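You operate a simulated robot arm through the tools that you are given. There is no shell and no other tool.

You run a simulated two-armed robot. Do the job below in one go: nothing can be reset, and whatever is moved stays where it is left.

JOB
On the top of the black chest, fold the blue screen cloth in half, so that its two short edges meet.

Only the result counts: the job must be done as asked and must still hold three seconds after the hand-in. Knocking over, shifting, dropping, spilling or breaking anything else fails it. Flat cloth is picked up by pressing the open fingertips on it (5 to 10 N) and closing them slowly along it; thin cloth reads only 2 to 8 mm in the jaws.

ROBOT AND FRAMES
Two 7-joint arms with two-finger grippers on one trunk, on a base that moves. Base frame: it is fixed to the floor where the robot stands at the start and does not move with it; the origin is under the middle of the robot, x ahead of it, y to its left, z up. Lengths are in mm, angles in rad, forces in N, time in s.
The left shoulder is at the start at [24, 215, 1081], the right one opposite. With the tool pointing down near the work surface each hand reaches from about 100 to 740 mm from the robot's upright axis, wherever it stands, measured 20 degrees to its own side. Places, roughly: top of the black chest [600, 0, 700]. Payload 2.2 kg a hand.
The tool frame of a hand sits at the grasp point between the pads (the TCP): z along the fingers, y along the line on which they close. The tips reach 19 mm beyond it. The gripper opens to 116 mm; its body begins 70 mm behind the TCP.
Orientation is told as [roll, pitch, yaw] about the base's x, y, z axes, in that order, counted from this pose: with the fingers straight down and closing along the base's y, the tool's x points along the base's -x, its y along +y and its z along -z.

CONTROLS
- The arms move only by the tool jog_arm. It takes "left_plan", "right_plan" or both (then of equal length, played together; a hand with none holds still); each is a list of rows, each a list of 3 entries, a list of its own where there are three numbers: the opening, from 0 (shut) to 1 (fully open), then the shift along the tool's x, y, z in units of 100 mm (1.0 is 100 mm), then the turn, a rotation vector about the tool's x, y, z in units of 60 degrees (1.0 is 60 degrees). In form: [[fingers, [x, y, z], [rx, ry, rz]], ...]. A call has 1 to 20 rows; each row is the pose to reach, as a shift and turn from the pose commanded when the call began, along the tool's axes at that moment. A call with a number of a shift or a turn outside -1 to 1 is refused whole. Each row takes 0.2 s and may step no farther than 50 mm and 0.15 rad from the row before; otherwise, or with a gripper value out of range, the whole call is refused. A pose out of reach is approached as far as the arm can. The call stops where the force on the tool passes 40 N (or 10 N more than at its start, if that is more) or the arm is blocked; 0.2 s more then pass. The fingers move at their own pace (about 203.5 mm/s each) and stop on an object; they squeeze with about 31 N. The grip force told is the motor's: it shows also when the fingers shut on nothing. Time passes only in rows, and 0.2 s behind the last, so rows that repeat a pose let the fingers close. It gives the time, the measured TCP pose, the force on the tool (base axes), the opening and the grip force at its end, in the units of the frame above (readings bear some noise), with the torque about the TCP (base axes, N m) and any sound that the robot's microphone picked up.
- Cameras (640 x 400 px; columns grow to the right, rows downward): "scene" is now at [130.5, 3.8, 1243.5]; the picture's right is [0.07, -1.00, -0.00], its down [-0.64, -0.04, -0.77] and it looks along [0.77, 0.05, -0.64] (base axes); focal length 250 px, centre (320, 200). "left" rides on the left gripper at [69, 15, -97] in its tool frame; the picture's right is [-0.21, 0.98, 0.00], its down [-0.76, -0.17, -0.63] and it looks along [-0.62, -0.14, 0.77] (tool axes); focal length 251 px, centre (320, 200). "right" rides on the right gripper at [69, -15, -97] in its tool frame; the picture's right is [0.21, 0.98, 0.00], its down [-0.76, 0.17, -0.63] and it looks along [-0.62, 0.14, 0.77] (tool axes); focal length 251 px, centre (320, 200). There is no depth. A picture from a camera that has moved, and an enlarged one, comes with that camera's place and axes in the base frame and with its lens.
- get_image(camera): a new picture of that camera. No time passes.
- lift_body(by): moves the trunk up (or, below 0, down) by that many mm; the arms and the scene camera ride with it, the base frame stays. It gives what a move gives, with no picture.
- roll_base(legs): drives the robot by 1 to 6 legs, each [ahead, left, turn to the left] in mm, mm and rad, along the robot's own axes; the way and the turn of a leg run together, so that a leg with both is an arc; at most 1500 mm and 3.142 rad a leg. The arms and the cameras ride along, it lands a little off, and it stops where it bumps. It gives what a move gives.
- pan_tilt(pan, tilt): turns the head with the scene camera to pan (to the left, within 1.396 rad either way) and tilt (down, from -0.506 to 1.204), counted from straight ahead of the robot. It gives what a move gives.
- inspect(camera, box): a new picture of the part [left, top, right, bottom] of that camera's present view, enlarged. No time passes.
- sign_off(): hands the job in; it is judged then, once.

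Nothing tells you exact positions but the pictures and the camera data. Unless the task says otherwise, let go and move clear before handing in.

The tools are called after "Request:" as name(argument=value, ...) on one line, values as JSON. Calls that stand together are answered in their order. jog_arm: Moves the arms, as the interface text tells. Its arguments: {"type":"object","properties":{"left_plan":{"type":"array","items":{"type":"array"}},"right_plan":{"type":"array","items":{"type":"array"}}},"required":[]} The other tools are called the same way: lift_body (by) moves the trunk up or down; roll_base (legs) drives the base; pan_tilt (pan, tilt) turns the head that bears the scene camera; get_image (camera) takes a picture; inspect (camera, box) takes an enlarged picture of a part of a camera's view; sign_off () hands the job in.

At the start:

```text
t: 0.0
left_tool_pos: [544.5, 90.1, 948.1]
left_orientation: [0.001, 0.003, 0.001]
left_wrist_force: [-0.1, 0.3, 0.1]
left_ft_torque: [0.0, 0.01, -0.03]
left_grip_width: 115.8
left_finger_force: 0.0
right_tool_pos: [397.7, -256.7, 908.6]
right_orientation: [0.001, 0.0, 0.0]
right_wrist_force: [1.0, -1.3, 0.2]
right_ft_torque: [0.0, -0.01, 0.0]
right_grip_width: 116.1
right_finger_force: 0.0
trunk travel left (down, up): [-225.0, 265.0]
robot x, y, heading: [-1.3, -0.7, 0.001]
head pan, tilt (commanded): [0.066, 0.691]
```

scene: 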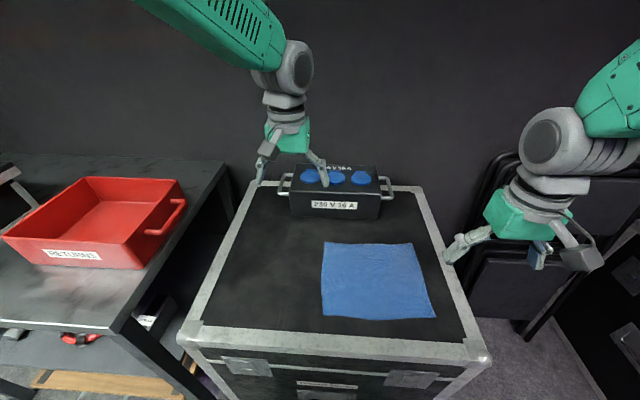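
right: 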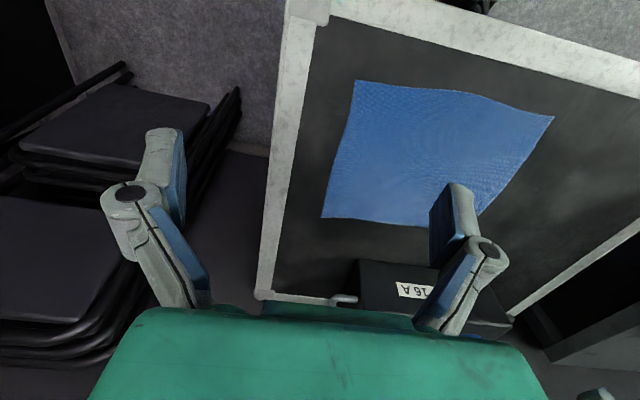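
left: 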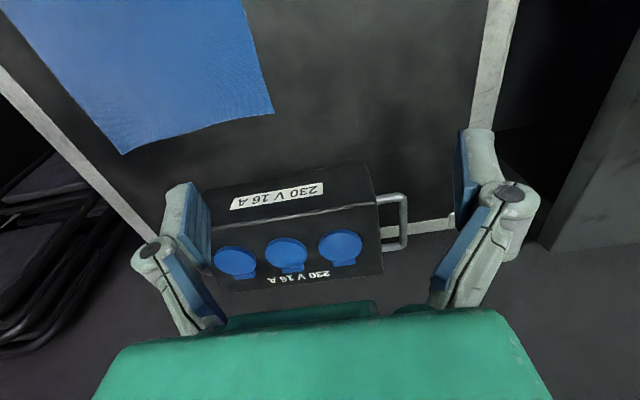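

I can see the blue cloth lying flat on the right half of the chest, roughly x 390–600 and y −226…+20. That makes the left and right edges the short ones. Before moving, I'll take a closer look at the cloth and at the space around the robot.

Request:
inspect(camera="scene", box=[180, 150, 500, 350])

Request:
pan_tilt(pan=-0.9, tilt=0.9)

Request:
get_image(camera="scene")

```text
2.00 times, centred on (340, 250) of scene
camera zoom: at [130.5, 3.8, 1243.5], right [0.07, -1.0, 0.0], down [-0.64, -0.04, -0.77], along [0.77, 0.05, -0.64], focal length 499 px, centre (280, 100)
```

zoom: 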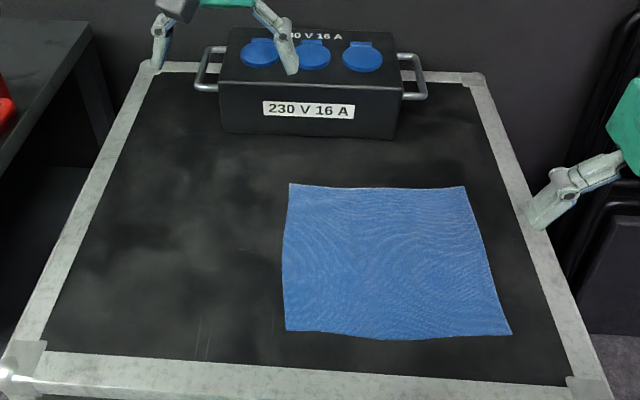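

```text
t: 1.2
left_tool_pos: [541.3, 89.4, 949.5]
left_orientation: [0.003, -0.001, 0.001]
left_wrist_force: [-0.6, 0.1, 0.6]
left_ft_torque: [-0.03, 0.0, 0.0]
left_grip_width: 116.1
left_finger_force: 0.0
right_tool_pos: [395.5, -257.6, 910.9]
right_orientation: [0.002, -0.002, 0.0]
right_wrist_force: [-0.5, 0.5, 0.4]
right_ft_torque: [0.01, -0.02, 0.0]
right_grip_width: 116.0
right_finger_force: 0.1
trunk travel left (down, up): [-225.0, 265.0]
robot x, y, heading: [0.6, -2.1, -0.0]
head pan, tilt (commanded): [-0.901, 0.901]
```

```text
taken
camera scene: at [92.1, -61.1, 1226.7], right [-0.78, -0.62, 0.0], down [-0.49, 0.61, -0.62], along [0.38, -0.49, -0.79], focal length 250 px, centre (320, 200)
```

scene: 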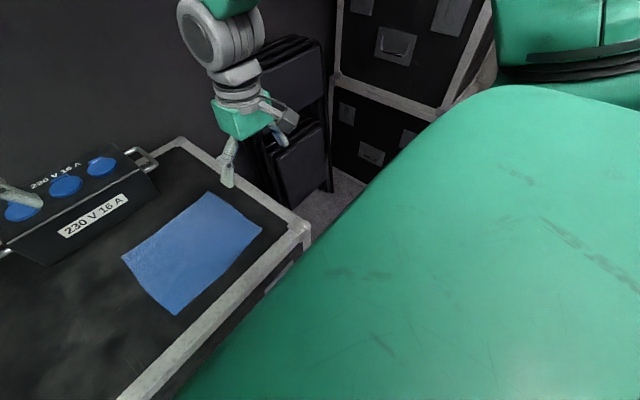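

The wrist and scene views agree on the chest top being near z ≈ 727, with cloth corners near [576,19], [588,-212], [388,-219] and [378,12]. To let the left hand reach the far-right corner I want to shift the base right, so I'll check that side for room first.

Request:
pan_tilt(pan=-1.39, tilt=0.6)

Request:
get_image(camera="scene")

Request:
pan_tilt(pan=0.0, tilt=1.2)

Request:
get_image(camera="scene")

Request:
pan_tilt(pan=-0.6, tilt=0.3)

Request:
get_image(camera="scene")

```text
t: 2.2
left_tool_pos: [542.2, 89.5, 950.0]
left_orientation: [0.001, -0.002, 0.0]
left_wrist_force: [-0.3, -0.3, -0.2]
left_ft_torque: [0.0, -0.03, -0.01]
left_grip_width: 115.9
left_finger_force: 0.0
right_tool_pos: [394.3, -256.3, 910.7]
right_orientation: [0.001, 0.0, -0.002]
right_wrist_force: [-0.8, 0.1, -0.4]
right_ft_torque: [-0.02, 0.01, 0.0]
right_grip_width: 116.0
right_finger_force: 0.1
trunk travel left (down, up): [-225.0, 265.0]
robot x, y, heading: [0.5, 3.2, -0.001]
head pan, tilt (commanded): [-1.389, 0.6]
```

```text
taken
camera scene: at [61.3, -88.9, 1251.5], right [-0.98, -0.18, 0.0], down [-0.11, 0.56, -0.82], along [0.15, -0.81, -0.57], focal length 250 px, centre (320, 200)
```

scene: 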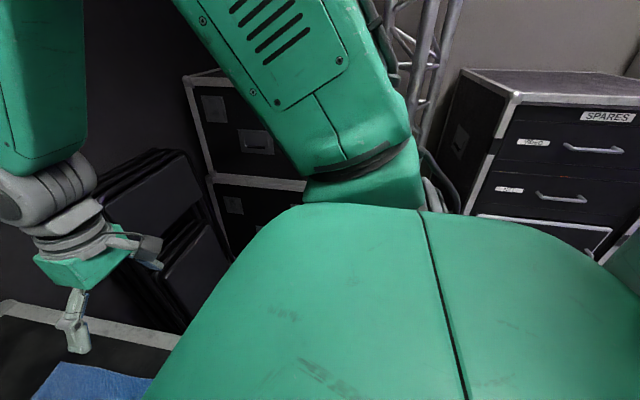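

```text
t: 3.7
left_tool_pos: [540.5, 89.6, 948.9]
left_orientation: [0.001, -0.002, -0.001]
left_wrist_force: [-0.2, 0.2, -0.8]
left_ft_torque: [0.0, -0.02, -0.03]
left_grip_width: 115.9
left_finger_force: 0.0
right_tool_pos: [395.9, -257.4, 910.3]
right_orientation: [0.001, 0.0, -0.002]
right_wrist_force: [-0.8, 0.2, -0.2]
right_ft_torque: [0.0, 0.0, 0.05]
right_grip_width: 116.1
right_finger_force: 0.2
trunk travel left (down, up): [-225.0, 265.0]
robot x, y, heading: [-2.0, 3.0, 0.006]
head pan, tilt (commanded): [0.0, 1.201]
```

```text
taken
camera scene: at [101.1, -1.9, 1206.8], right [0.0, -1.0, 0.0], down [-0.93, 0.0, -0.36], along [0.36, 0.0, -0.93], focal length 250 px, centre (320, 200)
```

scene: 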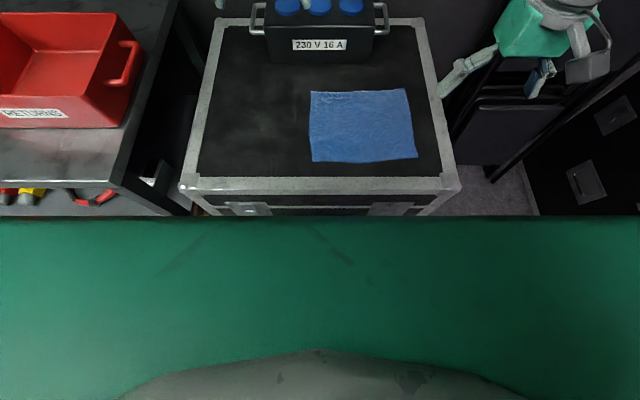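

```text
t: 4.9
left_tool_pos: [540.8, 88.6, 950.0]
left_orientation: [0.002, -0.001, -0.001]
left_wrist_force: [-0.1, -0.6, -0.1]
left_ft_torque: [-0.01, -0.01, 0.0]
left_grip_width: 116.0
left_finger_force: 0.0
right_tool_pos: [394.8, -257.2, 909.5]
right_orientation: [0.002, -0.002, -0.001]
right_wrist_force: [-1.0, -0.1, -0.1]
right_ft_torque: [-0.01, 0.02, 0.02]
right_grip_width: 116.2
right_finger_force: 0.0
trunk travel left (down, up): [-225.0, 265.0]
robot x, y, heading: [3.5, 2.3, -0.001]
head pan, tilt (commanded): [-0.6, 0.3]
```

```text
taken
camera scene: at [122.5, -54.6, 1278.7], right [-0.56, -0.83, 0.0], down [-0.25, 0.17, -0.95], along [0.79, -0.54, -0.3], focal length 250 px, centre (320, 200)
```

scene: 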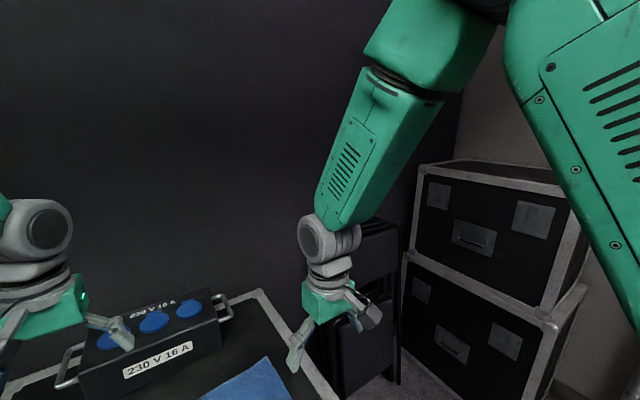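

There's nothing near the robot on its right for several hundred mm, and the elbows sit high. I'll slide the base 120 mm to the right to centre on the cloth, then look again.

Request:
roll_base(legs=[[0, -120, 0]])

Request:
pan_tilt(pan=0.0, tilt=0.85)

Request:
get_image(camera="scene")

Request:
get_image(camera="left")

Request:
get_image(camera="right")

```text
t: 6.1
left_tool_pos: [544.0, 8.4, 946.7]
left_orientation: [-0.032, 0.001, 0.004]
left_wrist_force: [0.2, 3.8, 0.2]
left_ft_torque: [-0.29, 0.04, 0.02]
left_grip_width: 115.8
left_finger_force: 0.0
right_tool_pos: [396.1, -338.6, 917.0]
right_orientation: [-0.032, -0.001, 0.003]
right_wrist_force: [0.8, 2.6, 0.6]
right_ft_torque: [-0.25, 0.09, 0.03]
right_grip_width: 116.0
right_finger_force: 0.0
trunk travel left (down, up): [-225.0, 265.0]
robot x, y, heading: [3.8, -118.2, 0.001]
head pan, tilt (commanded): [-0.6, 0.3]
```

```text
t: 7.1
left_tool_pos: [539.0, -32.3, 951.3]
left_orientation: [0.009, -0.002, 0.003]
left_wrist_force: [0.1, -0.1, 0.5]
left_ft_torque: [0.04, -0.02, 0.02]
left_grip_width: 115.9
left_finger_force: 0.0
right_tool_pos: [392.4, -378.1, 909.5]
right_orientation: [0.009, -0.005, 0.0]
right_wrist_force: [-0.1, -0.8, 0.1]
right_ft_torque: [0.08, -0.02, 0.02]
right_grip_width: 116.1
right_finger_force: 0.1
trunk travel left (down, up): [-225.0, 265.0]
robot x, y, heading: [-1.0, -115.3, -0.003]
head pan, tilt (commanded): [0.0, 0.85]
```

```text
taken
camera scene: at [124.4, -107.3, 1230.4], right [0.0, -1.0, 0.01], down [-0.75, 0.0, -0.66], along [0.66, 0.0, -0.75], focal length 250 px, centre (320, 200)
```

scene: 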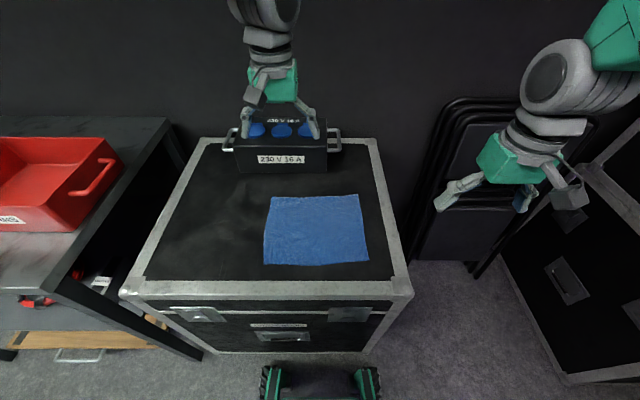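

```text
taken
camera left: at [470.1, -18.7, 1046.8], right [0.21, 0.98, 0.01], down [0.76, -0.17, 0.63], along [0.62, -0.13, -0.77], focal length 251 px, centre (320, 200)
```

left: 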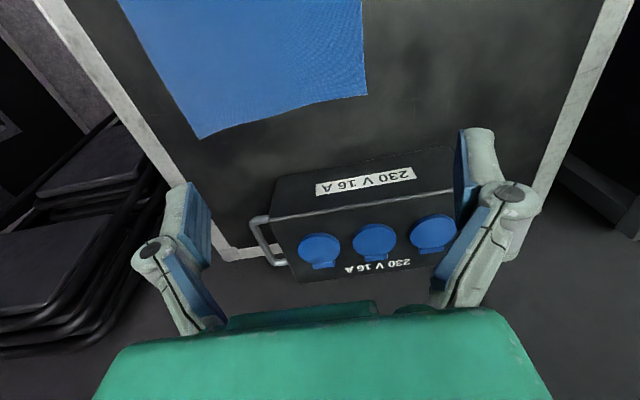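

```text
taken
camera right: at [324.1, -392.8, 1005.1], right [-0.21, 0.98, 0.01], down [0.75, 0.16, 0.64], along [0.62, 0.14, -0.77], focal length 251 px, centre (320, 200)
```

right: 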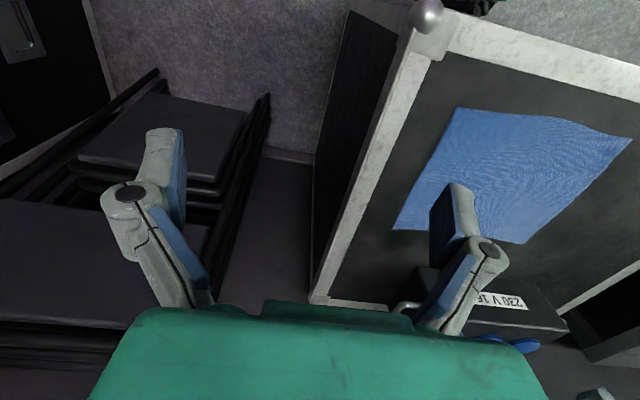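

The base is now at y ≈ −116, facing the chest, and the left hand is clear of the socket box. I'll zoom in on the cloth to pin down its corners.

Request:
inspect(camera="scene", box=[220, 160, 420, 285])

Request:
inspect(camera="left", box=[100, 0, 420, 200])

Request:
inspect(camera="right", box=[340, 60, 640, 260])

```text
3.20 times, centred on (320, 222) of scene
camera zoom: at [124.4, -107.3, 1230.4], right [0.0, -1.0, 0.01], down [-0.75, 0.0, -0.66], along [0.66, 0.0, -0.75], focal length 798 px, centre (320, 128)
```

zoom: 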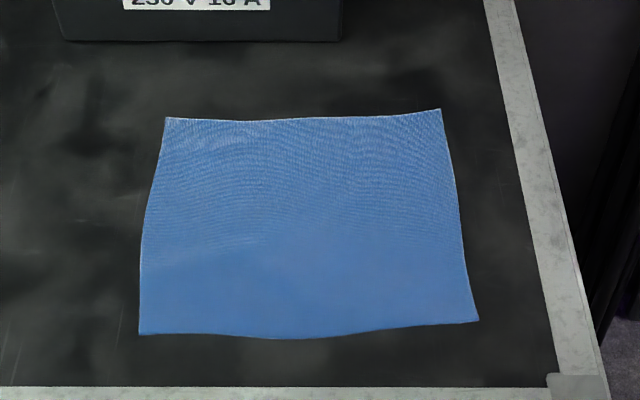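

```text
2.00 times, centred on (260, 100) of left
camera zoom: at [470.1, -18.7, 1046.8], right [0.21, 0.98, 0.01], down [0.76, -0.17, 0.63], along [0.62, -0.13, -0.77], focal length 503 px, centre (440, 400)
```

zoom: 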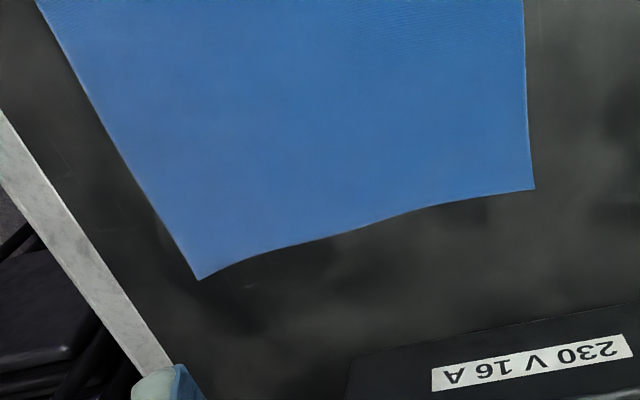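

```text
2.00 times, centred on (490, 160) of right
camera zoom: at [324.1, -392.8, 1005.1], right [-0.21, 0.98, 0.01], down [0.75, 0.16, 0.64], along [0.62, 0.14, -0.77], focal length 503 px, centre (-20, 280)
```

zoom: 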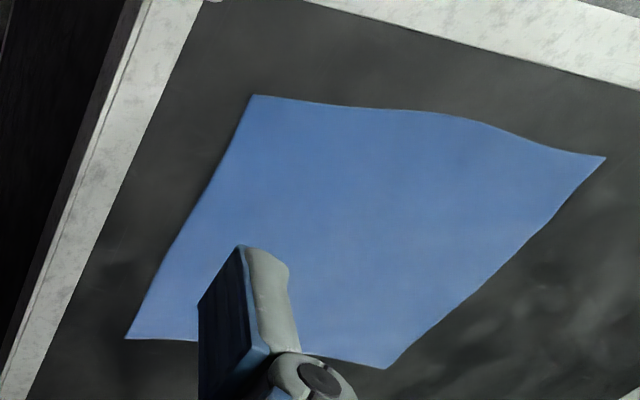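

Averaging the views, the corners are TL [577,21], TR [588,-212], BR [389,-219] and BL [378,13]. The left hand will take the far end of the left short edge and the right hand the near end. I'll bring the hands in from above with the jaws partly closed.

Request:
jog_arm(left_plan=[[0.6, [-0.05, 0.06, 0.1], [0, 0, 0]], [0.3, [-0.1, 0.12, 0.2], [0, 0, 0]], [0.3, [-0.16, 0.18, 0.35], [0, 0, 0]], [0.3, [-0.21, 0.24, 0.5], [0, 0, 0]], [0.3, [-0.26, 0.3, 0.6], [0, 0, 0]]], right_plan=[[0.6, [0, 0.15, 0], [0, 0, 0]], [0.3, [0, 0.35, 0], [0, 0, 0]], [0.3, [0, 0.6, 0], [0, 0, 0]], [0.3, [0, 0.85, 0], [0, 0, 0]], [0.3, [0, 1.0, 0], [0, 0, 0]]])

Request:
jog_arm(right_plan=[[0.3, [0, 0.15, 0], [0, 0, 0]], [0.3, [0, 0.35, 0], [0, 0, 0]], [0.3, [0, 0.6, 0], [0, 0, 0]], [0.3, [0, 0.85, 0], [0, 0, 0]], [0.3, [0, 1.0, 0], [0, 0, 0]]])

Request:
get_image(camera="scene")

```text
t: 8.3
left_tool_pos: [565.3, 4.5, 892.7]
left_orientation: [0.004, -0.003, 0.003]
left_wrist_force: [0.2, 0.1, 0.2]
left_ft_torque: [-0.01, -0.03, 0.01]
left_grip_width: 34.8
left_finger_force: 0.1
right_tool_pos: [393.3, -274.2, 910.4]
right_orientation: [0.003, -0.004, 0.0]
right_wrist_force: [0.0, 0.4, -1.4]
right_ft_torque: [0.01, 0.02, -0.03]
right_grip_width: 34.6
right_finger_force: 0.0
trunk travel left (down, up): [-225.0, 265.0]
robot x, y, heading: [-1.1, -111.5, -0.005]
head pan, tilt (commanded): [0.0, 0.85]
```

```text
t: 9.5
left_tool_pos: [565.0, 18.8, 890.1]
left_orientation: [-0.007, -0.003, 0.005]
left_wrist_force: [0.4, 0.0, -0.6]
left_ft_torque: [-0.08, 0.04, -0.02]
left_grip_width: 34.8
left_finger_force: 0.0
right_tool_pos: [390.2, -158.8, 911.9]
right_orientation: [-0.008, -0.005, 0.005]
right_wrist_force: [0.2, 1.1, 0.3]
right_ft_torque: [-0.03, 0.02, 0.01]
right_grip_width: 34.8
right_finger_force: 0.0
trunk travel left (down, up): [-225.0, 265.0]
robot x, y, heading: [0.5, -112.1, 0.0]
head pan, tilt (commanded): [0.0, 0.85]
```

```text
taken
camera scene: at [124.2, -86.6, 1230.1], right [0.0, -1.0, 0.02], down [-0.75, -0.01, -0.66], along [0.66, -0.01, -0.75], focal length 250 px, centre (320, 200)
```

scene: 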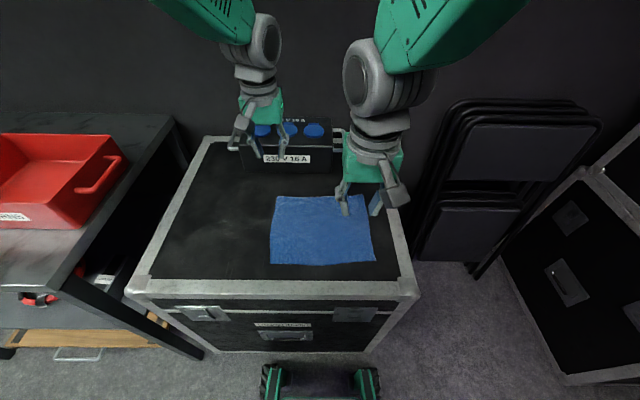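

The trunk sways a little whenever the arms move. I'll let it settle before measuring again.

Request:
jog_arm(right_plan=[[0.3, [0, 0, 0], [0, 0, 0]], [0.3, [0, 0, 0], [0, 0, 0]], [0.3, [0, 0, 0], [0, 0, 0]], [0.3, [0, 0, 0], [0, 0, 0]], [0.3, [0, 0, 0], [0, 0, 0]]])

Request:
get_image(camera="scene")

Request:
get_image(camera="left")

```text
t: 10.7
left_tool_pos: [565.9, -8.9, 892.9]
left_orientation: [0.015, -0.003, 0.0]
left_wrist_force: [-0.3, -0.3, 0.3]
left_ft_torque: [0.13, -0.03, -0.03]
left_grip_width: 35.0
left_finger_force: 0.0
right_tool_pos: [393.2, -187.2, 913.1]
right_orientation: [0.019, -0.005, -0.005]
right_wrist_force: [0.3, -1.0, 1.3]
right_ft_torque: [0.06, 0.05, 0.0]
right_grip_width: 34.6
right_finger_force: 0.1
trunk travel left (down, up): [-225.0, 265.0]
robot x, y, heading: [0.2, -113.1, -0.004]
head pan, tilt (commanded): [0.0, 0.85]
```

```text
taken
camera scene: at [123.7, -137.3, 1230.2], right [0.0, -1.0, -0.02], down [-0.75, 0.01, -0.66], along [0.66, 0.01, -0.75], focal length 250 px, centre (320, 200)
```

scene: 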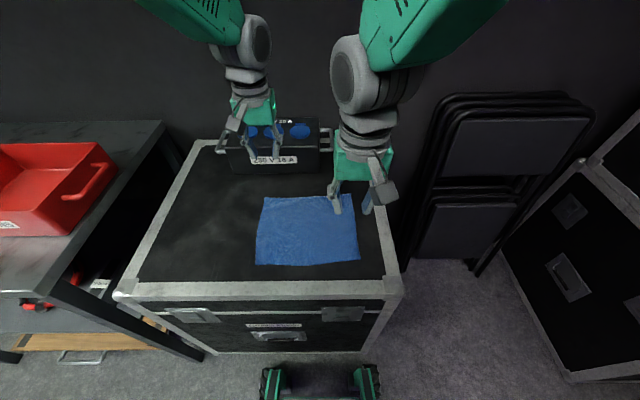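

```text
taken
camera left: at [496.7, 4.0, 988.6], right [0.21, 0.98, 0.02], down [0.75, -0.18, 0.63], along [0.62, -0.12, -0.77], focal length 251 px, centre (320, 200)
```

left: 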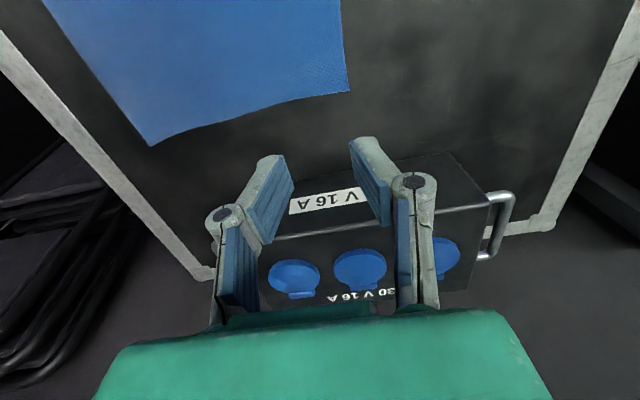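

The trunk is swinging sideways, with about ±25 mm of motion at the head. I'll hold still and see how quickly it dies down.

Request:
jog_arm(right_plan=[[0.3, [0, 0, 0], [0, 0, 0]], [0.3, [0, 0, 0], [0, 0, 0]], [0.3, [0, 0, 0], [0, 0, 0]], [0.3, [0, 0, 0], [0, 0, 0]], [0.3, [0, 0, 0], [0, 0, 0]], [0.3, [0, 0, 0], [0, 0, 0]], [0.3, [0, 0, 0], [0, 0, 0]], [0.3, [0, 0, 0], [0, 0, 0]], [0.3, [0, 0, 0], [0, 0, 0]], [0.3, [0, 0, 0], [0, 0, 0]], [0.3, [0, 0, 0], [0, 0, 0]], [0.3, [0, 0, 0], [0, 0, 0]], [0.3, [0, 0, 0], [0, 0, 0]], [0.3, [0, 0, 0], [0, 0, 0]], [0.3, [0, 0, 0], [0, 0, 0]]])

Request:
jog_arm(right_plan=[[0.3, [0, 0, 0], [0, 0, 0]]])

Request:
jog_arm(right_plan=[[0.3, [0, 0, 0], [0, 0, 0]]])

Request:
jog_arm(right_plan=[[0.3, [0, 0, 0], [0, 0, 0]]])

```text
t: 13.9
left_tool_pos: [566.5, -2.4, 892.7]
left_orientation: [0.01, -0.002, 0.0]
left_wrist_force: [-0.3, -0.7, 0.4]
left_ft_torque: [0.06, -0.02, 0.0]
left_grip_width: 34.9
left_finger_force: 0.0
right_tool_pos: [391.7, -179.8, 912.2]
right_orientation: [0.009, -0.004, -0.002]
right_wrist_force: [-1.4, 0.4, 0.0]
right_ft_torque: [0.02, 0.03, 0.02]
right_grip_width: 34.9
right_finger_force: 0.1
trunk travel left (down, up): [-225.0, 265.0]
robot x, y, heading: [-1.9, -112.5, -0.001]
head pan, tilt (commanded): [0.0, 0.85]
```

```text
t: 14.3
left_tool_pos: [566.6, 15.7, 892.0]
left_orientation: [-0.003, -0.002, 0.005]
left_wrist_force: [-0.5, 0.8, 0.3]
left_ft_torque: [-0.09, 0.0, 0.02]
left_grip_width: 34.7
left_finger_force: 0.0
right_tool_pos: [392.1, -162.3, 912.5]
right_orientation: [-0.004, -0.005, 0.001]
right_wrist_force: [0.9, 0.8, -0.6]
right_ft_torque: [-0.03, -0.01, -0.04]
right_grip_width: 34.9
right_finger_force: 0.2
trunk travel left (down, up): [-225.0, 265.0]
robot x, y, heading: [0.3, -106.7, -0.002]
head pan, tilt (commanded): [0.0, 0.85]
```

```text
t: 14.7
left_tool_pos: [566.3, 2.1, 891.7]
left_orientation: [0.005, -0.003, 0.002]
left_wrist_force: [-0.3, -0.8, 0.9]
left_ft_torque: [0.04, -0.02, -0.04]
left_grip_width: 35.0
left_finger_force: 0.1
right_tool_pos: [391.9, -177.0, 912.2]
right_orientation: [0.006, -0.004, 0.0]
right_wrist_force: [-0.2, -0.2, 0.5]
right_ft_torque: [0.01, 0.0, 0.01]
right_grip_width: 34.8
right_finger_force: 0.1
trunk travel left (down, up): [-225.0, 265.0]
robot x, y, heading: [-0.5, -111.3, 0.002]
head pan, tilt (commanded): [0.0, 0.85]
```

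```text
t: 15.1
left_tool_pos: [565.3, 12.5, 891.4]
left_orientation: [-0.002, -0.004, 0.004]
left_wrist_force: [0.6, -0.4, 0.5]
left_ft_torque: [-0.04, 0.01, 0.01]
left_grip_width: 34.8
left_finger_force: 0.1
right_tool_pos: [392.5, -165.5, 913.6]
right_orientation: [-0.001, -0.007, 0.002]
right_wrist_force: [0.2, -0.2, 0.6]
right_ft_torque: [-0.01, -0.03, -0.01]
right_grip_width: 34.8
right_finger_force: 0.1
trunk travel left (down, up): [-225.0, 265.0]
robot x, y, heading: [-0.8, -109.9, -0.009]
head pan, tilt (commanded): [0.0, 0.85]
```

The sway has a period of about 0.8 s and dies out over several seconds. I'll make sideways moves slowly, at constant speed over whole periods, to avoid exciting it. Next the right hand goes over the near-left corner and both hands come lower.

Request:
jog_arm(left_plan=[[0.3, [0, -0.01, 0.1], [0, 0, 0]], [0.3, [0, -0.02, 0.2], [0, 0, 0]], [0.3, [0, -0.04, 0.3], [0, 0, 0]], [0.3, [0, -0.05, 0.4], [0, 0, 0]], [0.3, [0, -0.06, 0.5], [0, 0, 0]], [0.3, [0, -0.07, 0.6], [0, 0, 0]], [0.3, [0, -0.08, 0.7], [0, 0, 0]], [0.3, [0, -0.09, 0.8], [0, 0, 0]]], right_plan=[[0.3, [0, 0.1, 0], [0, 0, 0]], [0.3, [0, 0.2, 0], [0, 0, 0]], [0.3, [0, 0.3, 0], [0, 0, 0]], [0.3, [0, 0.4, 0], [0, 0, 0]], [0.3, [0, 0.5, 0], [0, 0, 0]], [0.3, [-0.02, 0.6, 0], [0, 0, 0]], [0.3, [-0.03, 0.7, 0], [0, 0, 0]], [0.3, [-0.05, 0.8, 0], [0, 0, 0]]])

Request:
jog_arm(right_plan=[[0.3, [0, 0.1, 0.12], [0, 0, 0]], [0.3, [0, 0.2, 0.25], [0, 0, 0]], [0.3, [0, 0.31, 0.37], [0, 0, 0]], [0.3, [0, 0.41, 0.5], [0, 0, 0]], [0.3, [0, 0.52, 0.62], [0, 0, 0]], [0.3, [0, 0.62, 0.75], [0, 0, 0]], [0.3, [0, 0.73, 0.87], [0, 0, 0]], [0.3, [0, 0.83, 1.0], [0, 0, 0]]])

Request:
jog_arm(right_plan=[[0.3, [0, 0, 0], [0, 0, 0]], [0.3, [0, 0, 0], [0, 0, 0]], [0.3, [0, 0, 0], [0, 0, 0]], [0.3, [0, 0, 0], [0, 0, 0]], [0.3, [0, 0, 0], [0, 0, 0]], [0.3, [0, 0, 0], [0, 0, 0]], [0.3, [0, 0, 0], [0, 0, 0]]])

Request:
jog_arm(right_plan=[[0.3, [0, 0, 0], [0, 0, 0]]])

Request:
get_image(camera="scene")

Request:
get_image(camera="left")

Request:
get_image(camera="right")

```text
t: 17.1
left_tool_pos: [562.9, -1.1, 814.0]
left_orientation: [-0.001, -0.007, 0.004]
left_wrist_force: [0.4, 0.5, 0.3]
left_ft_torque: [0.0, -0.03, 0.02]
left_grip_width: 34.6
left_finger_force: 0.0
right_tool_pos: [405.7, -90.9, 939.2]
right_orientation: [0.06, -0.031, -0.03]
right_wrist_force: [-0.4, 0.3, 0.3]
right_ft_torque: [0.02, 0.02, 0.01]
right_grip_width: 34.9
right_finger_force: 0.1
trunk travel left (down, up): [-225.0, 265.0]
robot x, y, heading: [0.4, -110.4, -0.002]
head pan, tilt (commanded): [0.0, 0.85]
stopped in row 8 (right hand): the arm was blocked; the commanded pose is now the measured one
```

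```text
t: 19.1
left_tool_pos: [560.0, -1.9, 816.1]
left_orientation: [0.0, -0.011, 0.003]
left_wrist_force: [0.1, 0.3, 0.0]
left_ft_torque: [0.02, -0.02, -0.02]
left_grip_width: 34.7
left_finger_force: 0.1
right_tool_pos: [427.3, -12.4, 858.6]
right_orientation: [0.101, -0.027, -0.081]
right_wrist_force: [-0.4, -1.0, 0.9]
right_ft_torque: [-0.04, 0.0, -0.03]
right_grip_width: 34.6
right_finger_force: 0.1
trunk travel left (down, up): [-225.0, 265.0]
robot x, y, heading: [-0.3, -111.2, -0.002]
head pan, tilt (commanded): [0.0, 0.85]
stopped in row 8 (right hand): the arm was blocked; the commanded pose is now the measured one
```

```text
t: 20.7
left_tool_pos: [560.6, -0.4, 814.2]
left_orientation: [0.001, -0.009, 0.003]
left_wrist_force: [0.2, 0.4, 1.2]
left_ft_torque: [-0.01, -0.02, 0.0]
left_grip_width: 34.7
left_finger_force: 0.1
right_tool_pos: [428.3, -10.4, 862.6]
right_orientation: [0.105, -0.029, -0.081]
right_wrist_force: [-0.1, -0.2, -0.6]
right_ft_torque: [0.0, -0.04, -0.01]
right_grip_width: 34.6
right_finger_force: 0.0
trunk travel left (down, up): [-225.0, 265.0]
robot x, y, heading: [-1.2, -111.3, -0.005]
head pan, tilt (commanded): [0.0, 0.85]
```

```text
t: 21.1
left_tool_pos: [560.2, -0.6, 816.3]
left_orientation: [0.0, -0.009, 0.003]
left_wrist_force: [-0.4, 0.1, -0.2]
left_ft_torque: [-0.01, 0.0, -0.03]
left_grip_width: 35.0
left_finger_force: 0.0
right_tool_pos: [428.7, -10.5, 863.0]
right_orientation: [0.106, -0.03, -0.083]
right_wrist_force: [-0.1, 1.1, 0.8]
right_ft_torque: [0.02, 0.04, -0.04]
right_grip_width: 34.7
right_finger_force: 0.1
trunk travel left (down, up): [-225.0, 265.0]
robot x, y, heading: [2.6, -112.8, -0.003]
head pan, tilt (commanded): [0.0, 0.85]
```

```text
taken
camera scene: at [124.5, -110.6, 1230.4], right [0.0, -1.0, 0.0], down [-0.75, 0.0, -0.66], along [0.66, 0.0, -0.75], focal length 250 px, centre (320, 200)
```

scene: 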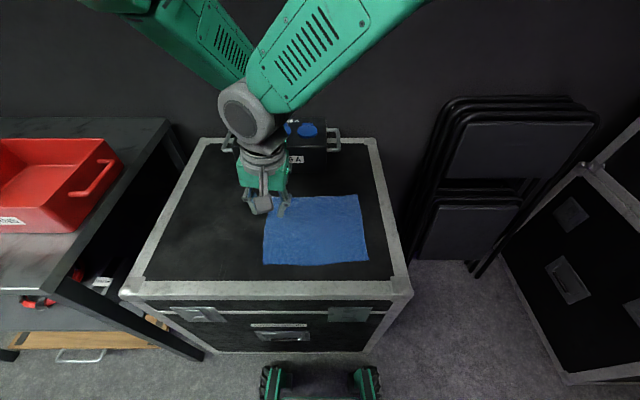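

```text
taken
camera left: at [490.7, 13.3, 909.5], right [0.21, 0.98, 0.0], down [0.75, -0.16, 0.64], along [0.63, -0.13, -0.77], focal length 251 px, centre (320, 200)
```

left: 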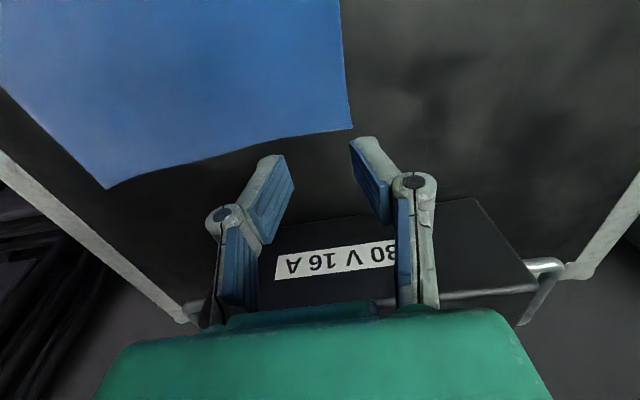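

```text
taken
camera right: at [356.2, -28.3, 954.8], right [-0.14, 0.99, 0.1], down [0.74, 0.04, 0.67], along [0.66, 0.16, -0.74], focal length 251 px, centre (320, 200)
```

right: 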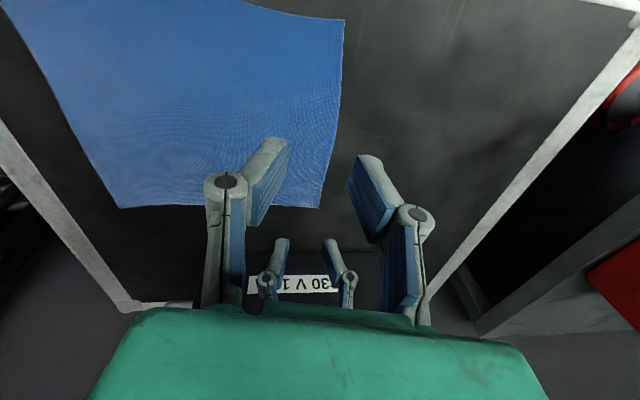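

The right arm is blocked: seen from the front, the two forearms cross when both hands are at the same y. A better stance is the right side of the chest, facing +y, so the hands sit naturally side by side on the short edges. First I'll back the hands out gently.

Request:
jog_arm(right_plan=[[0.3, [0.02, -0.1, -0.08], [0, 0, 0]], [0.3, [0.05, -0.2, -0.16], [0, 0, 0]], [0.3, [0.08, -0.3, -0.24], [0.01, 0, -0.01]], [0.3, [0.12, -0.4, -0.32], [0.03, 0.01, -0.02]], [0.3, [0.16, -0.52, -0.4], [0.05, 0.015, -0.04]], [0.3, [0.2, -0.65, -0.48], [0.07, 0.02, -0.05]], [0.3, [0.25, -0.78, -0.55], [0.09, 0.025, -0.07]], [0.3, [0.3, -0.9, -0.6], [0.1, 0.03, -0.08]]])

Request:
jog_arm(right_plan=[[0.3, [0, -0.12, 0], [0, 0, 0]], [0.3, [0, -0.25, 0], [0, 0, 0]], [0.3, [0, -0.37, 0], [0, 0, 0]], [0.3, [0, -0.5, 0], [0, 0, 0]], [0.3, [0, -0.62, 0], [0, 0, 0]], [0.3, [0, -0.75, 0], [0, 0, 0]], [0.3, [0, -0.87, 0], [0, 0, 0]], [0.3, [0, -1.0, 0], [0, 0, 0]]], left_plan=[[0.3, [0, 0, -0.12], [0, 0, 0]], [0.3, [0, 0, -0.25], [0, 0, 0]], [0.3, [0, 0, -0.37], [0, 0, 0]], [0.3, [0, 0, -0.5], [0, 0, 0]], [0.3, [0, 0, -0.62], [0, 0, 0]], [0.3, [0, 0, -0.75], [0, 0, 0]], [0.3, [0, 0, -0.87], [0, 0, 0]], [0.3, [0, 0, -1.0], [0, 0, 0]]])

```text
t: 22.9
left_tool_pos: [559.9, -1.5, 815.7]
left_orientation: [-0.001, -0.01, 0.002]
left_wrist_force: [-0.1, -0.1, -0.6]
left_ft_torque: [0.03, 0.01, -0.03]
left_grip_width: 34.7
left_finger_force: 0.1
right_tool_pos: [385.8, -102.8, 910.4]
right_orientation: [-0.007, -0.004, 0.013]
right_wrist_force: [-0.1, 0.6, 0.3]
right_ft_torque: [0.02, -0.01, 0.03]
right_grip_width: 34.7
right_finger_force: 0.0
trunk travel left (down, up): [-225.0, 265.0]
robot x, y, heading: [-0.2, -113.7, -0.003]
head pan, tilt (commanded): [0.0, 0.85]
```

```text
t: 24.7
left_tool_pos: [558.0, -1.5, 916.0]
left_orientation: [0.002, -0.009, 0.004]
left_wrist_force: [0.7, 0.2, 0.6]
left_ft_torque: [-0.02, -0.01, 0.01]
left_grip_width: 34.8
left_finger_force: 0.1
right_tool_pos: [385.9, -203.7, 910.3]
right_orientation: [-0.005, -0.003, 0.009]
right_wrist_force: [0.5, -0.4, 0.1]
right_ft_torque: [0.01, -0.02, 0.01]
right_grip_width: 35.0
right_finger_force: 0.0
trunk travel left (down, up): [-225.0, 265.0]
robot x, y, heading: [1.9, -104.5, 0.002]
head pan, tilt (commanded): [0.0, 0.85]
```

The forearms are apart again. Next I'll draw both hands back into a compact, raised carrying pose.

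Request:
jog_arm(left_plan=[[0.3, [0.1, 0.07, -0.06], [0, 0, 0]], [0.3, [0.2, 0.14, -0.12], [0, 0, 0]], [0.3, [0.3, 0.21, -0.18], [0, 0, 0]], [0.3, [0.4, 0.28, -0.25], [0, 0, 0]], [0.3, [0.5, 0.35, -0.31], [0, 0, 0]], [0.3, [0.6, 0.42, -0.37], [0, 0, 0]], [0.3, [0.7, 0.49, -0.43], [0, 0, 0]], [0.3, [0.8, 0.55, -0.5], [0, 0, 0]]], right_plan=[[0.3, [0, -0.1, -0.06], [0, 0, 0]], [0.3, [0, -0.2, -0.12], [0, 0, 0]], [0.3, [0, -0.3, -0.18], [0, 0, 0]], [0.3, [0, -0.4, -0.25], [0, 0, 0]], [0.3, [0, -0.5, -0.31], [0, 0, 0]], [0.3, [0, -0.6, -0.37], [0, 0, 0]], [0.3, [0, -0.7, -0.43], [0, 0, 0]], [0.3, [0, -0.8, -0.5], [0, 0, 0]]])

Request:
jog_arm(left_plan=[[0.3, [0.1, 0, 0], [0, 0, 0]], [0.3, [0.2, 0, 0], [0, 0, 0]], [0.3, [0.3, 0, 0], [0, 0, 0]], [0.3, [0.4, 0, 0], [0, 0, 0]], [0.3, [0.5, 0, 0], [0, 0, 0]], [0.3, [0.6, 0, 0], [0, 0, 0]], [0.3, [0.7, 0, 0], [0, 0, 0]], [0.3, [0.8, 0, 0], [0, 0, 0]]])

Request:
pan_tilt(pan=-1.39, tilt=0.3)

Request:
get_image(camera="scene")

Request:
pan_tilt(pan=1.39, tilt=0.3)

Request:
get_image(camera="scene")

Request:
pan_tilt(pan=-0.7, tilt=0.6)

Request:
get_image(camera="scene")

```text
t: 26.5
left_tool_pos: [476.7, 51.6, 964.5]
left_orientation: [0.001, -0.01, 0.003]
left_wrist_force: [-0.2, 0.5, -0.6]
left_ft_torque: [0.02, -0.02, 0.0]
left_grip_width: 35.0
left_finger_force: 0.1
right_tool_pos: [389.0, -283.8, 961.1]
right_orientation: [-0.007, -0.003, 0.012]
right_wrist_force: [-0.2, -0.7, 1.6]
right_ft_torque: [-0.02, -0.03, 0.03]
right_grip_width: 34.4
right_finger_force: 0.1
trunk travel left (down, up): [-225.0, 265.0]
robot x, y, heading: [-0.2, -111.0, -0.005]
head pan, tilt (commanded): [0.0, 0.85]
```

```text
t: 28.3
left_tool_pos: [398.9, 53.6, 964.3]
left_orientation: [0.001, -0.011, 0.004]
left_wrist_force: [-0.4, 0.6, 0.2]
left_ft_torque: [0.0, -0.01, -0.02]
left_grip_width: 34.7
left_finger_force: 0.0
right_tool_pos: [389.8, -282.2, 961.6]
right_orientation: [-0.006, -0.004, 0.01]
right_wrist_force: [0.4, 0.1, 0.0]
right_ft_torque: [0.01, 0.0, 0.01]
right_grip_width: 34.5
right_finger_force: 0.0
trunk travel left (down, up): [-225.0, 265.0]
robot x, y, heading: [0.6, -111.9, 0.003]
head pan, tilt (commanded): [0.0, 0.85]
```

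```text
t: 29.9
left_tool_pos: [398.9, 52.3, 963.7]
left_orientation: [0.002, -0.007, 0.002]
left_wrist_force: [-0.7, -0.1, 0.1]
left_ft_torque: [0.0, -0.02, -0.02]
left_grip_width: 34.9
left_finger_force: 0.1
right_tool_pos: [388.9, -284.2, 961.4]
right_orientation: [-0.004, -0.003, 0.01]
right_wrist_force: [-0.2, -0.1, 0.1]
right_ft_torque: [-0.02, -0.05, 0.03]
right_grip_width: 34.7
right_finger_force: 0.0
trunk travel left (down, up): [-225.0, 265.0]
robot x, y, heading: [-0.5, -111.7, -0.001]
head pan, tilt (commanded): [-1.389, 0.3]
```

```text
taken
camera scene: at [61.5, -203.8, 1279.1], right [-0.98, -0.18, 0.0], down [-0.06, 0.29, -0.95], along [0.17, -0.94, -0.3], focal length 250 px, centre (320, 200)
```

scene: 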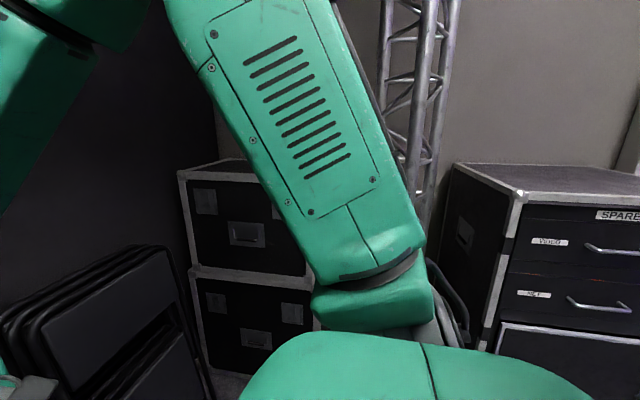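

```text
t: 32.3
left_tool_pos: [399.1, 52.2, 963.6]
left_orientation: [0.001, -0.01, 0.005]
left_wrist_force: [0.0, 0.3, 0.1]
left_ft_torque: [0.02, 0.01, -0.02]
left_grip_width: 34.8
left_finger_force: 0.0
right_tool_pos: [390.1, -283.9, 961.6]
right_orientation: [-0.005, -0.003, 0.011]
right_wrist_force: [0.0, 0.4, 0.6]
right_ft_torque: [0.01, -0.01, 0.01]
right_grip_width: 34.6
right_finger_force: 0.2
trunk travel left (down, up): [-225.0, 265.0]
robot x, y, heading: [-0.8, -110.3, -0.003]
head pan, tilt (commanded): [1.389, 0.3]
```

```text
taken
camera scene: at [61.7, -20.0, 1279.1], right [0.98, -0.18, 0.0], down [-0.06, -0.29, -0.96], along [0.17, 0.94, -0.3], focal length 250 px, centre (320, 200)
```

scene: 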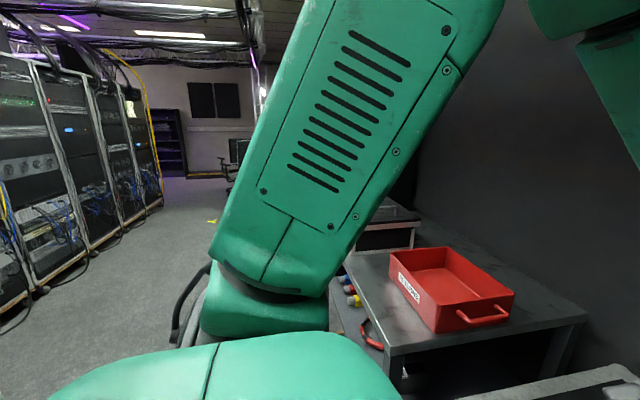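

```text
t: 34.3
left_tool_pos: [400.0, 52.1, 963.3]
left_orientation: [0.003, -0.009, 0.003]
left_wrist_force: [0.4, 0.3, -0.5]
left_ft_torque: [0.01, -0.04, -0.02]
left_grip_width: 34.7
left_finger_force: 0.0
right_tool_pos: [390.1, -283.7, 962.0]
right_orientation: [-0.005, -0.003, 0.012]
right_wrist_force: [1.1, -0.3, 0.2]
right_ft_torque: [0.01, 0.0, -0.03]
right_grip_width: 35.2
right_finger_force: 0.1
trunk travel left (down, up): [-225.0, 265.0]
robot x, y, heading: [4.4, -111.7, -0.001]
head pan, tilt (commanded): [-0.7, 0.6]
```

```text
taken
camera scene: at [112.2, -168.9, 1251.5], right [-0.64, -0.76, 0.0], down [-0.43, 0.36, -0.82], along [0.63, -0.53, -0.57], focal length 250 px, centre (320, 200)
```

scene: 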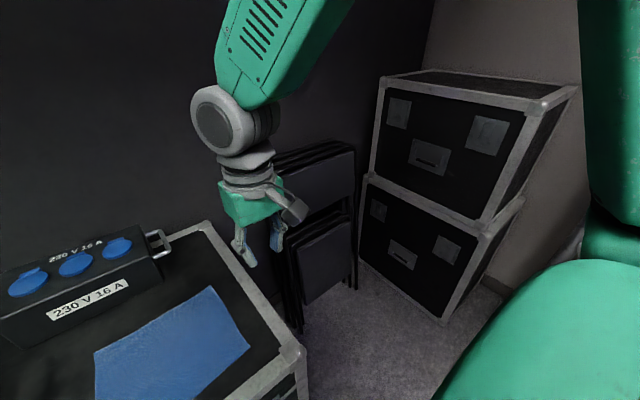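

There is free floor on the chest's right side. The chairs' feet are at x ≥ 676, the stacked cases at y ≤ −1030, and a drawer unit sits behind at about [−325,−890]. The plan is to back off and slide right, turn left 90°, then sidestep along the chest's right side, checking after each leg.

Request:
roll_base(legs=[[-50, 0, 0], [0, -408, 0]])

Request:
pan_tilt(pan=-0.5, tilt=0.8)

Request:
get_image(camera="scene")

Request:
pan_tilt(pan=0.5, tilt=0.8)

Request:
get_image(camera="scene")

```text
t: 37.4
left_tool_pos: [349.3, -358.2, 963.1]
left_orientation: [0.001, -0.008, 0.001]
left_wrist_force: [1.0, 0.0, -0.8]
left_ft_torque: [0.0, -0.04, 0.01]
left_grip_width: 34.9
left_finger_force: 0.1
right_tool_pos: [339.0, -695.4, 960.6]
right_orientation: [-0.005, -0.003, 0.008]
right_wrist_force: [-0.6, -0.3, -0.5]
right_ft_torque: [0.01, 0.0, 0.02]
right_grip_width: 35.0
right_finger_force: 0.0
trunk travel left (down, up): [-225.0, 265.0]
robot x, y, heading: [-52.2, -522.4, -0.007]
head pan, tilt (commanded): [-0.7, 0.6]
```

```text
t: 38.1
left_tool_pos: [345.9, -360.3, 964.4]
left_orientation: [0.002, -0.011, 0.0]
left_wrist_force: [0.5, -0.3, 0.6]
left_ft_torque: [0.0, 0.01, -0.01]
left_grip_width: 34.7
left_finger_force: 0.1
right_tool_pos: [335.6, -695.7, 961.4]
right_orientation: [-0.006, -0.005, 0.007]
right_wrist_force: [0.1, 0.2, 0.1]
right_ft_torque: [0.0, 0.01, -0.01]
right_grip_width: 34.7
right_finger_force: 0.1
trunk travel left (down, up): [-225.0, 265.0]
robot x, y, heading: [-48.5, -521.8, -0.004]
head pan, tilt (commanded): [-0.499, 0.799]
```

```text
taken
camera scene: at [63.9, -562.1, 1234.6], right [-0.48, -0.88, 0.0], down [-0.63, 0.35, -0.7], along [0.61, -0.34, -0.72], focal length 250 px, centre (320, 200)
```

scene: 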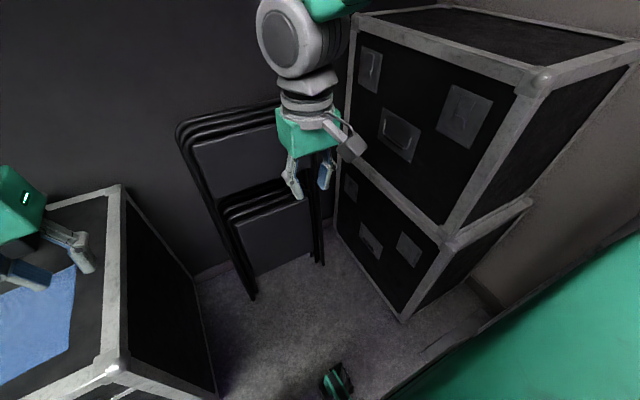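

```text
t: 39.4
left_tool_pos: [346.8, -357.6, 965.7]
left_orientation: [0.002, -0.01, 0.0]
left_wrist_force: [-0.1, 0.9, 0.2]
left_ft_torque: [0.01, 0.01, 0.02]
left_grip_width: 34.6
left_finger_force: 0.1
right_tool_pos: [335.8, -693.5, 961.7]
right_orientation: [-0.007, -0.006, 0.007]
right_wrist_force: [0.0, -0.3, -0.2]
right_ft_torque: [0.0, 0.0, -0.01]
right_grip_width: 34.7
right_finger_force: 0.1
trunk travel left (down, up): [-225.0, 265.0]
robot x, y, heading: [-49.5, -520.0, -0.007]
head pan, tilt (commanded): [0.499, 0.799]
```

```text
taken
camera scene: at [64.5, -483.8, 1234.6], right [0.47, -0.88, 0.0], down [-0.63, -0.34, -0.7], along [0.61, 0.33, -0.72], focal length 250 px, centre (320, 200)
```

scene: 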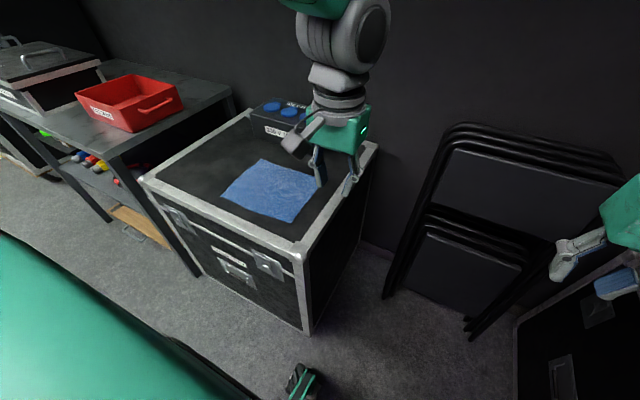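

The view confirms the chair feet at x ≈ 675 and y from −921 to −521, and the floor is clear. I'll turn left 90° here.

Request:
roll_base(legs=[[0, 0, 1.571]])

Request:
pan_tilt(pan=-0.6, tilt=0.85)

Request:
get_image(camera="scene")

```text
t: 43.6
left_tool_pos: [-212.7, -122.6, 964.1]
left_orientation: [0.002, -0.009, 1.567]
left_wrist_force: [-0.8, 0.8, -0.3]
left_ft_torque: [0.0, 0.0, 0.03]
left_grip_width: 34.7
left_finger_force: 0.1
right_tool_pos: [123.6, -134.1, 961.8]
right_orientation: [-0.006, -0.006, 1.575]
right_wrist_force: [-1.0, 0.3, 0.1]
right_ft_torque: [0.02, -0.01, 0.03]
right_grip_width: 34.8
right_finger_force: 0.0
trunk travel left (down, up): [-225.0, 265.0]
robot x, y, heading: [-49.7, -518.8, 1.562]
head pan, tilt (commanded): [0.499, 0.799]
```

```text
t: 44.9
left_tool_pos: [-211.6, -125.1, 964.9]
left_orientation: [0.003, -0.014, 1.567]
left_wrist_force: [1.5, -0.2, 0.6]
left_ft_torque: [0.01, 0.0, -0.03]
left_grip_width: 34.9
left_finger_force: 0.0
right_tool_pos: [124.3, -136.5, 963.6]
right_orientation: [-0.007, -0.008, 1.575]
right_wrist_force: [-0.2, 0.4, 0.1]
right_ft_torque: [-0.02, 0.03, 0.04]
right_grip_width: 35.1
right_finger_force: 0.1
trunk travel left (down, up): [-225.0, 265.0]
robot x, y, heading: [-52.3, -520.6, 1.563]
head pan, tilt (commanded): [-0.6, 0.85]
```

```text
taken
camera scene: at [-3.5, -415.5, 1230.6], right [0.82, -0.57, 0.0], down [-0.43, -0.62, -0.66], along [0.38, 0.54, -0.75], focal length 250 px, centre (320, 200)
```

scene: 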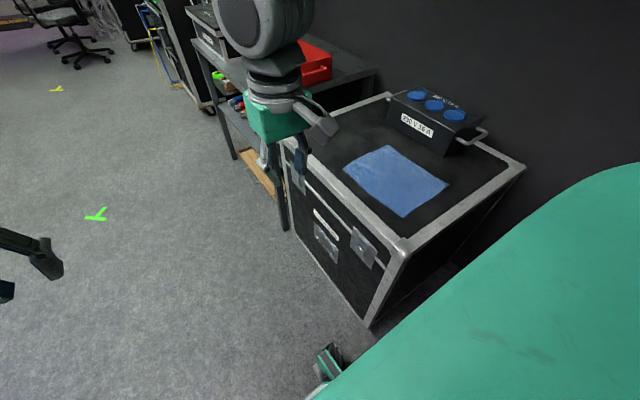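

The turn landed well. Now I'll back up 100 mm to clear the chest corner, then sidestep right in two stages.

Request:
roll_base(legs=[[-100, 0, 0], [0, -240, 0]])

Request:
pan_tilt(pan=-0.9, tilt=0.5)

Request:
get_image(camera="scene")

Request:
pan_tilt(pan=-0.2, tilt=0.95)

Request:
get_image(camera="scene")

```text
t: 47.4
left_tool_pos: [17.0, -227.1, 965.1]
left_orientation: [-0.008, -0.011, 1.572]
left_wrist_force: [0.2, 0.9, 0.5]
left_ft_torque: [0.04, -0.04, -0.04]
left_grip_width: 34.8
left_finger_force: 0.0
right_tool_pos: [352.0, -236.3, 963.9]
right_orientation: [-0.014, -0.008, 1.579]
right_wrist_force: [-0.9, -0.3, 0.4]
right_ft_torque: [0.0, -0.01, 0.01]
right_grip_width: 34.6
right_finger_force: 0.0
trunk travel left (down, up): [-225.0, 265.0]
robot x, y, heading: [185.9, -622.6, 1.57]
head pan, tilt (commanded): [-0.6, 0.85]
```

```text
t: 48.3
left_tool_pos: [14.6, -229.0, 965.8]
left_orientation: [-0.003, -0.012, 1.573]
left_wrist_force: [-0.2, 0.2, -0.6]
left_ft_torque: [-0.01, 0.0, 0.04]
left_grip_width: 34.7
left_finger_force: 0.0
right_tool_pos: [351.7, -237.9, 964.2]
right_orientation: [-0.014, -0.01, 1.581]
right_wrist_force: [0.0, 0.0, -1.1]
right_ft_torque: [-0.01, -0.02, -0.01]
right_grip_width: 34.9
right_finger_force: 0.0
trunk travel left (down, up): [-225.0, 265.0]
robot x, y, heading: [183.1, -623.1, 1.568]
head pan, tilt (commanded): [-0.901, 0.499]
```

```text
taken
camera scene: at [258.8, -524.3, 1260.5], right [0.62, -0.79, 0.0], down [-0.38, -0.3, -0.88], along [0.69, 0.54, -0.48], focal length 250 px, centre (320, 200)
```

scene: 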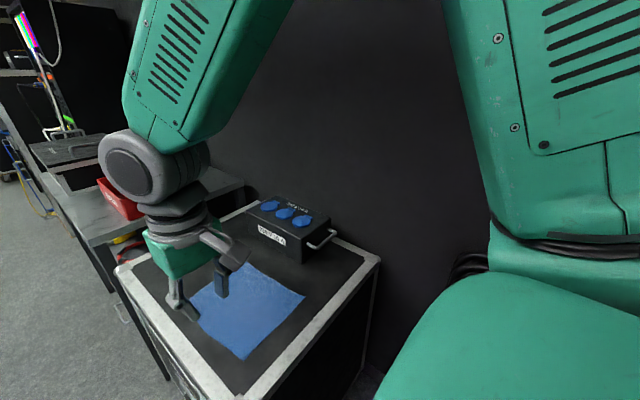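

```text
t: 49.3
left_tool_pos: [12.5, -228.6, 964.7]
left_orientation: [-0.008, -0.013, 1.574]
left_wrist_force: [-0.8, -0.6, -0.4]
left_ft_torque: [-0.02, -0.04, 0.0]
left_grip_width: 34.7
left_finger_force: 0.1
right_tool_pos: [349.0, -238.3, 965.0]
right_orientation: [-0.015, -0.012, 1.582]
right_wrist_force: [0.3, -0.2, 0.2]
right_ft_torque: [0.01, -0.02, -0.03]
right_grip_width: 34.7
right_finger_force: 0.1
trunk travel left (down, up): [-225.0, 265.0]
robot x, y, heading: [183.6, -619.8, 1.571]
head pan, tilt (commanded): [-0.201, 0.949]
```

```text
taken
camera scene: at [196.9, -509.4, 1223.2], right [0.98, -0.2, 0.0], down [-0.16, -0.8, -0.58], along [0.12, 0.57, -0.81], focal length 250 px, centre (320, 200)
```

scene: 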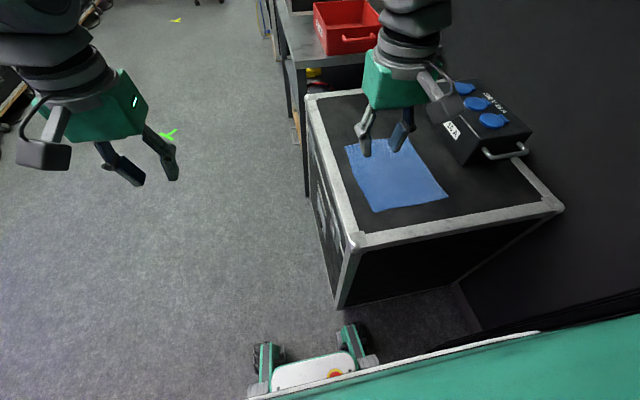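

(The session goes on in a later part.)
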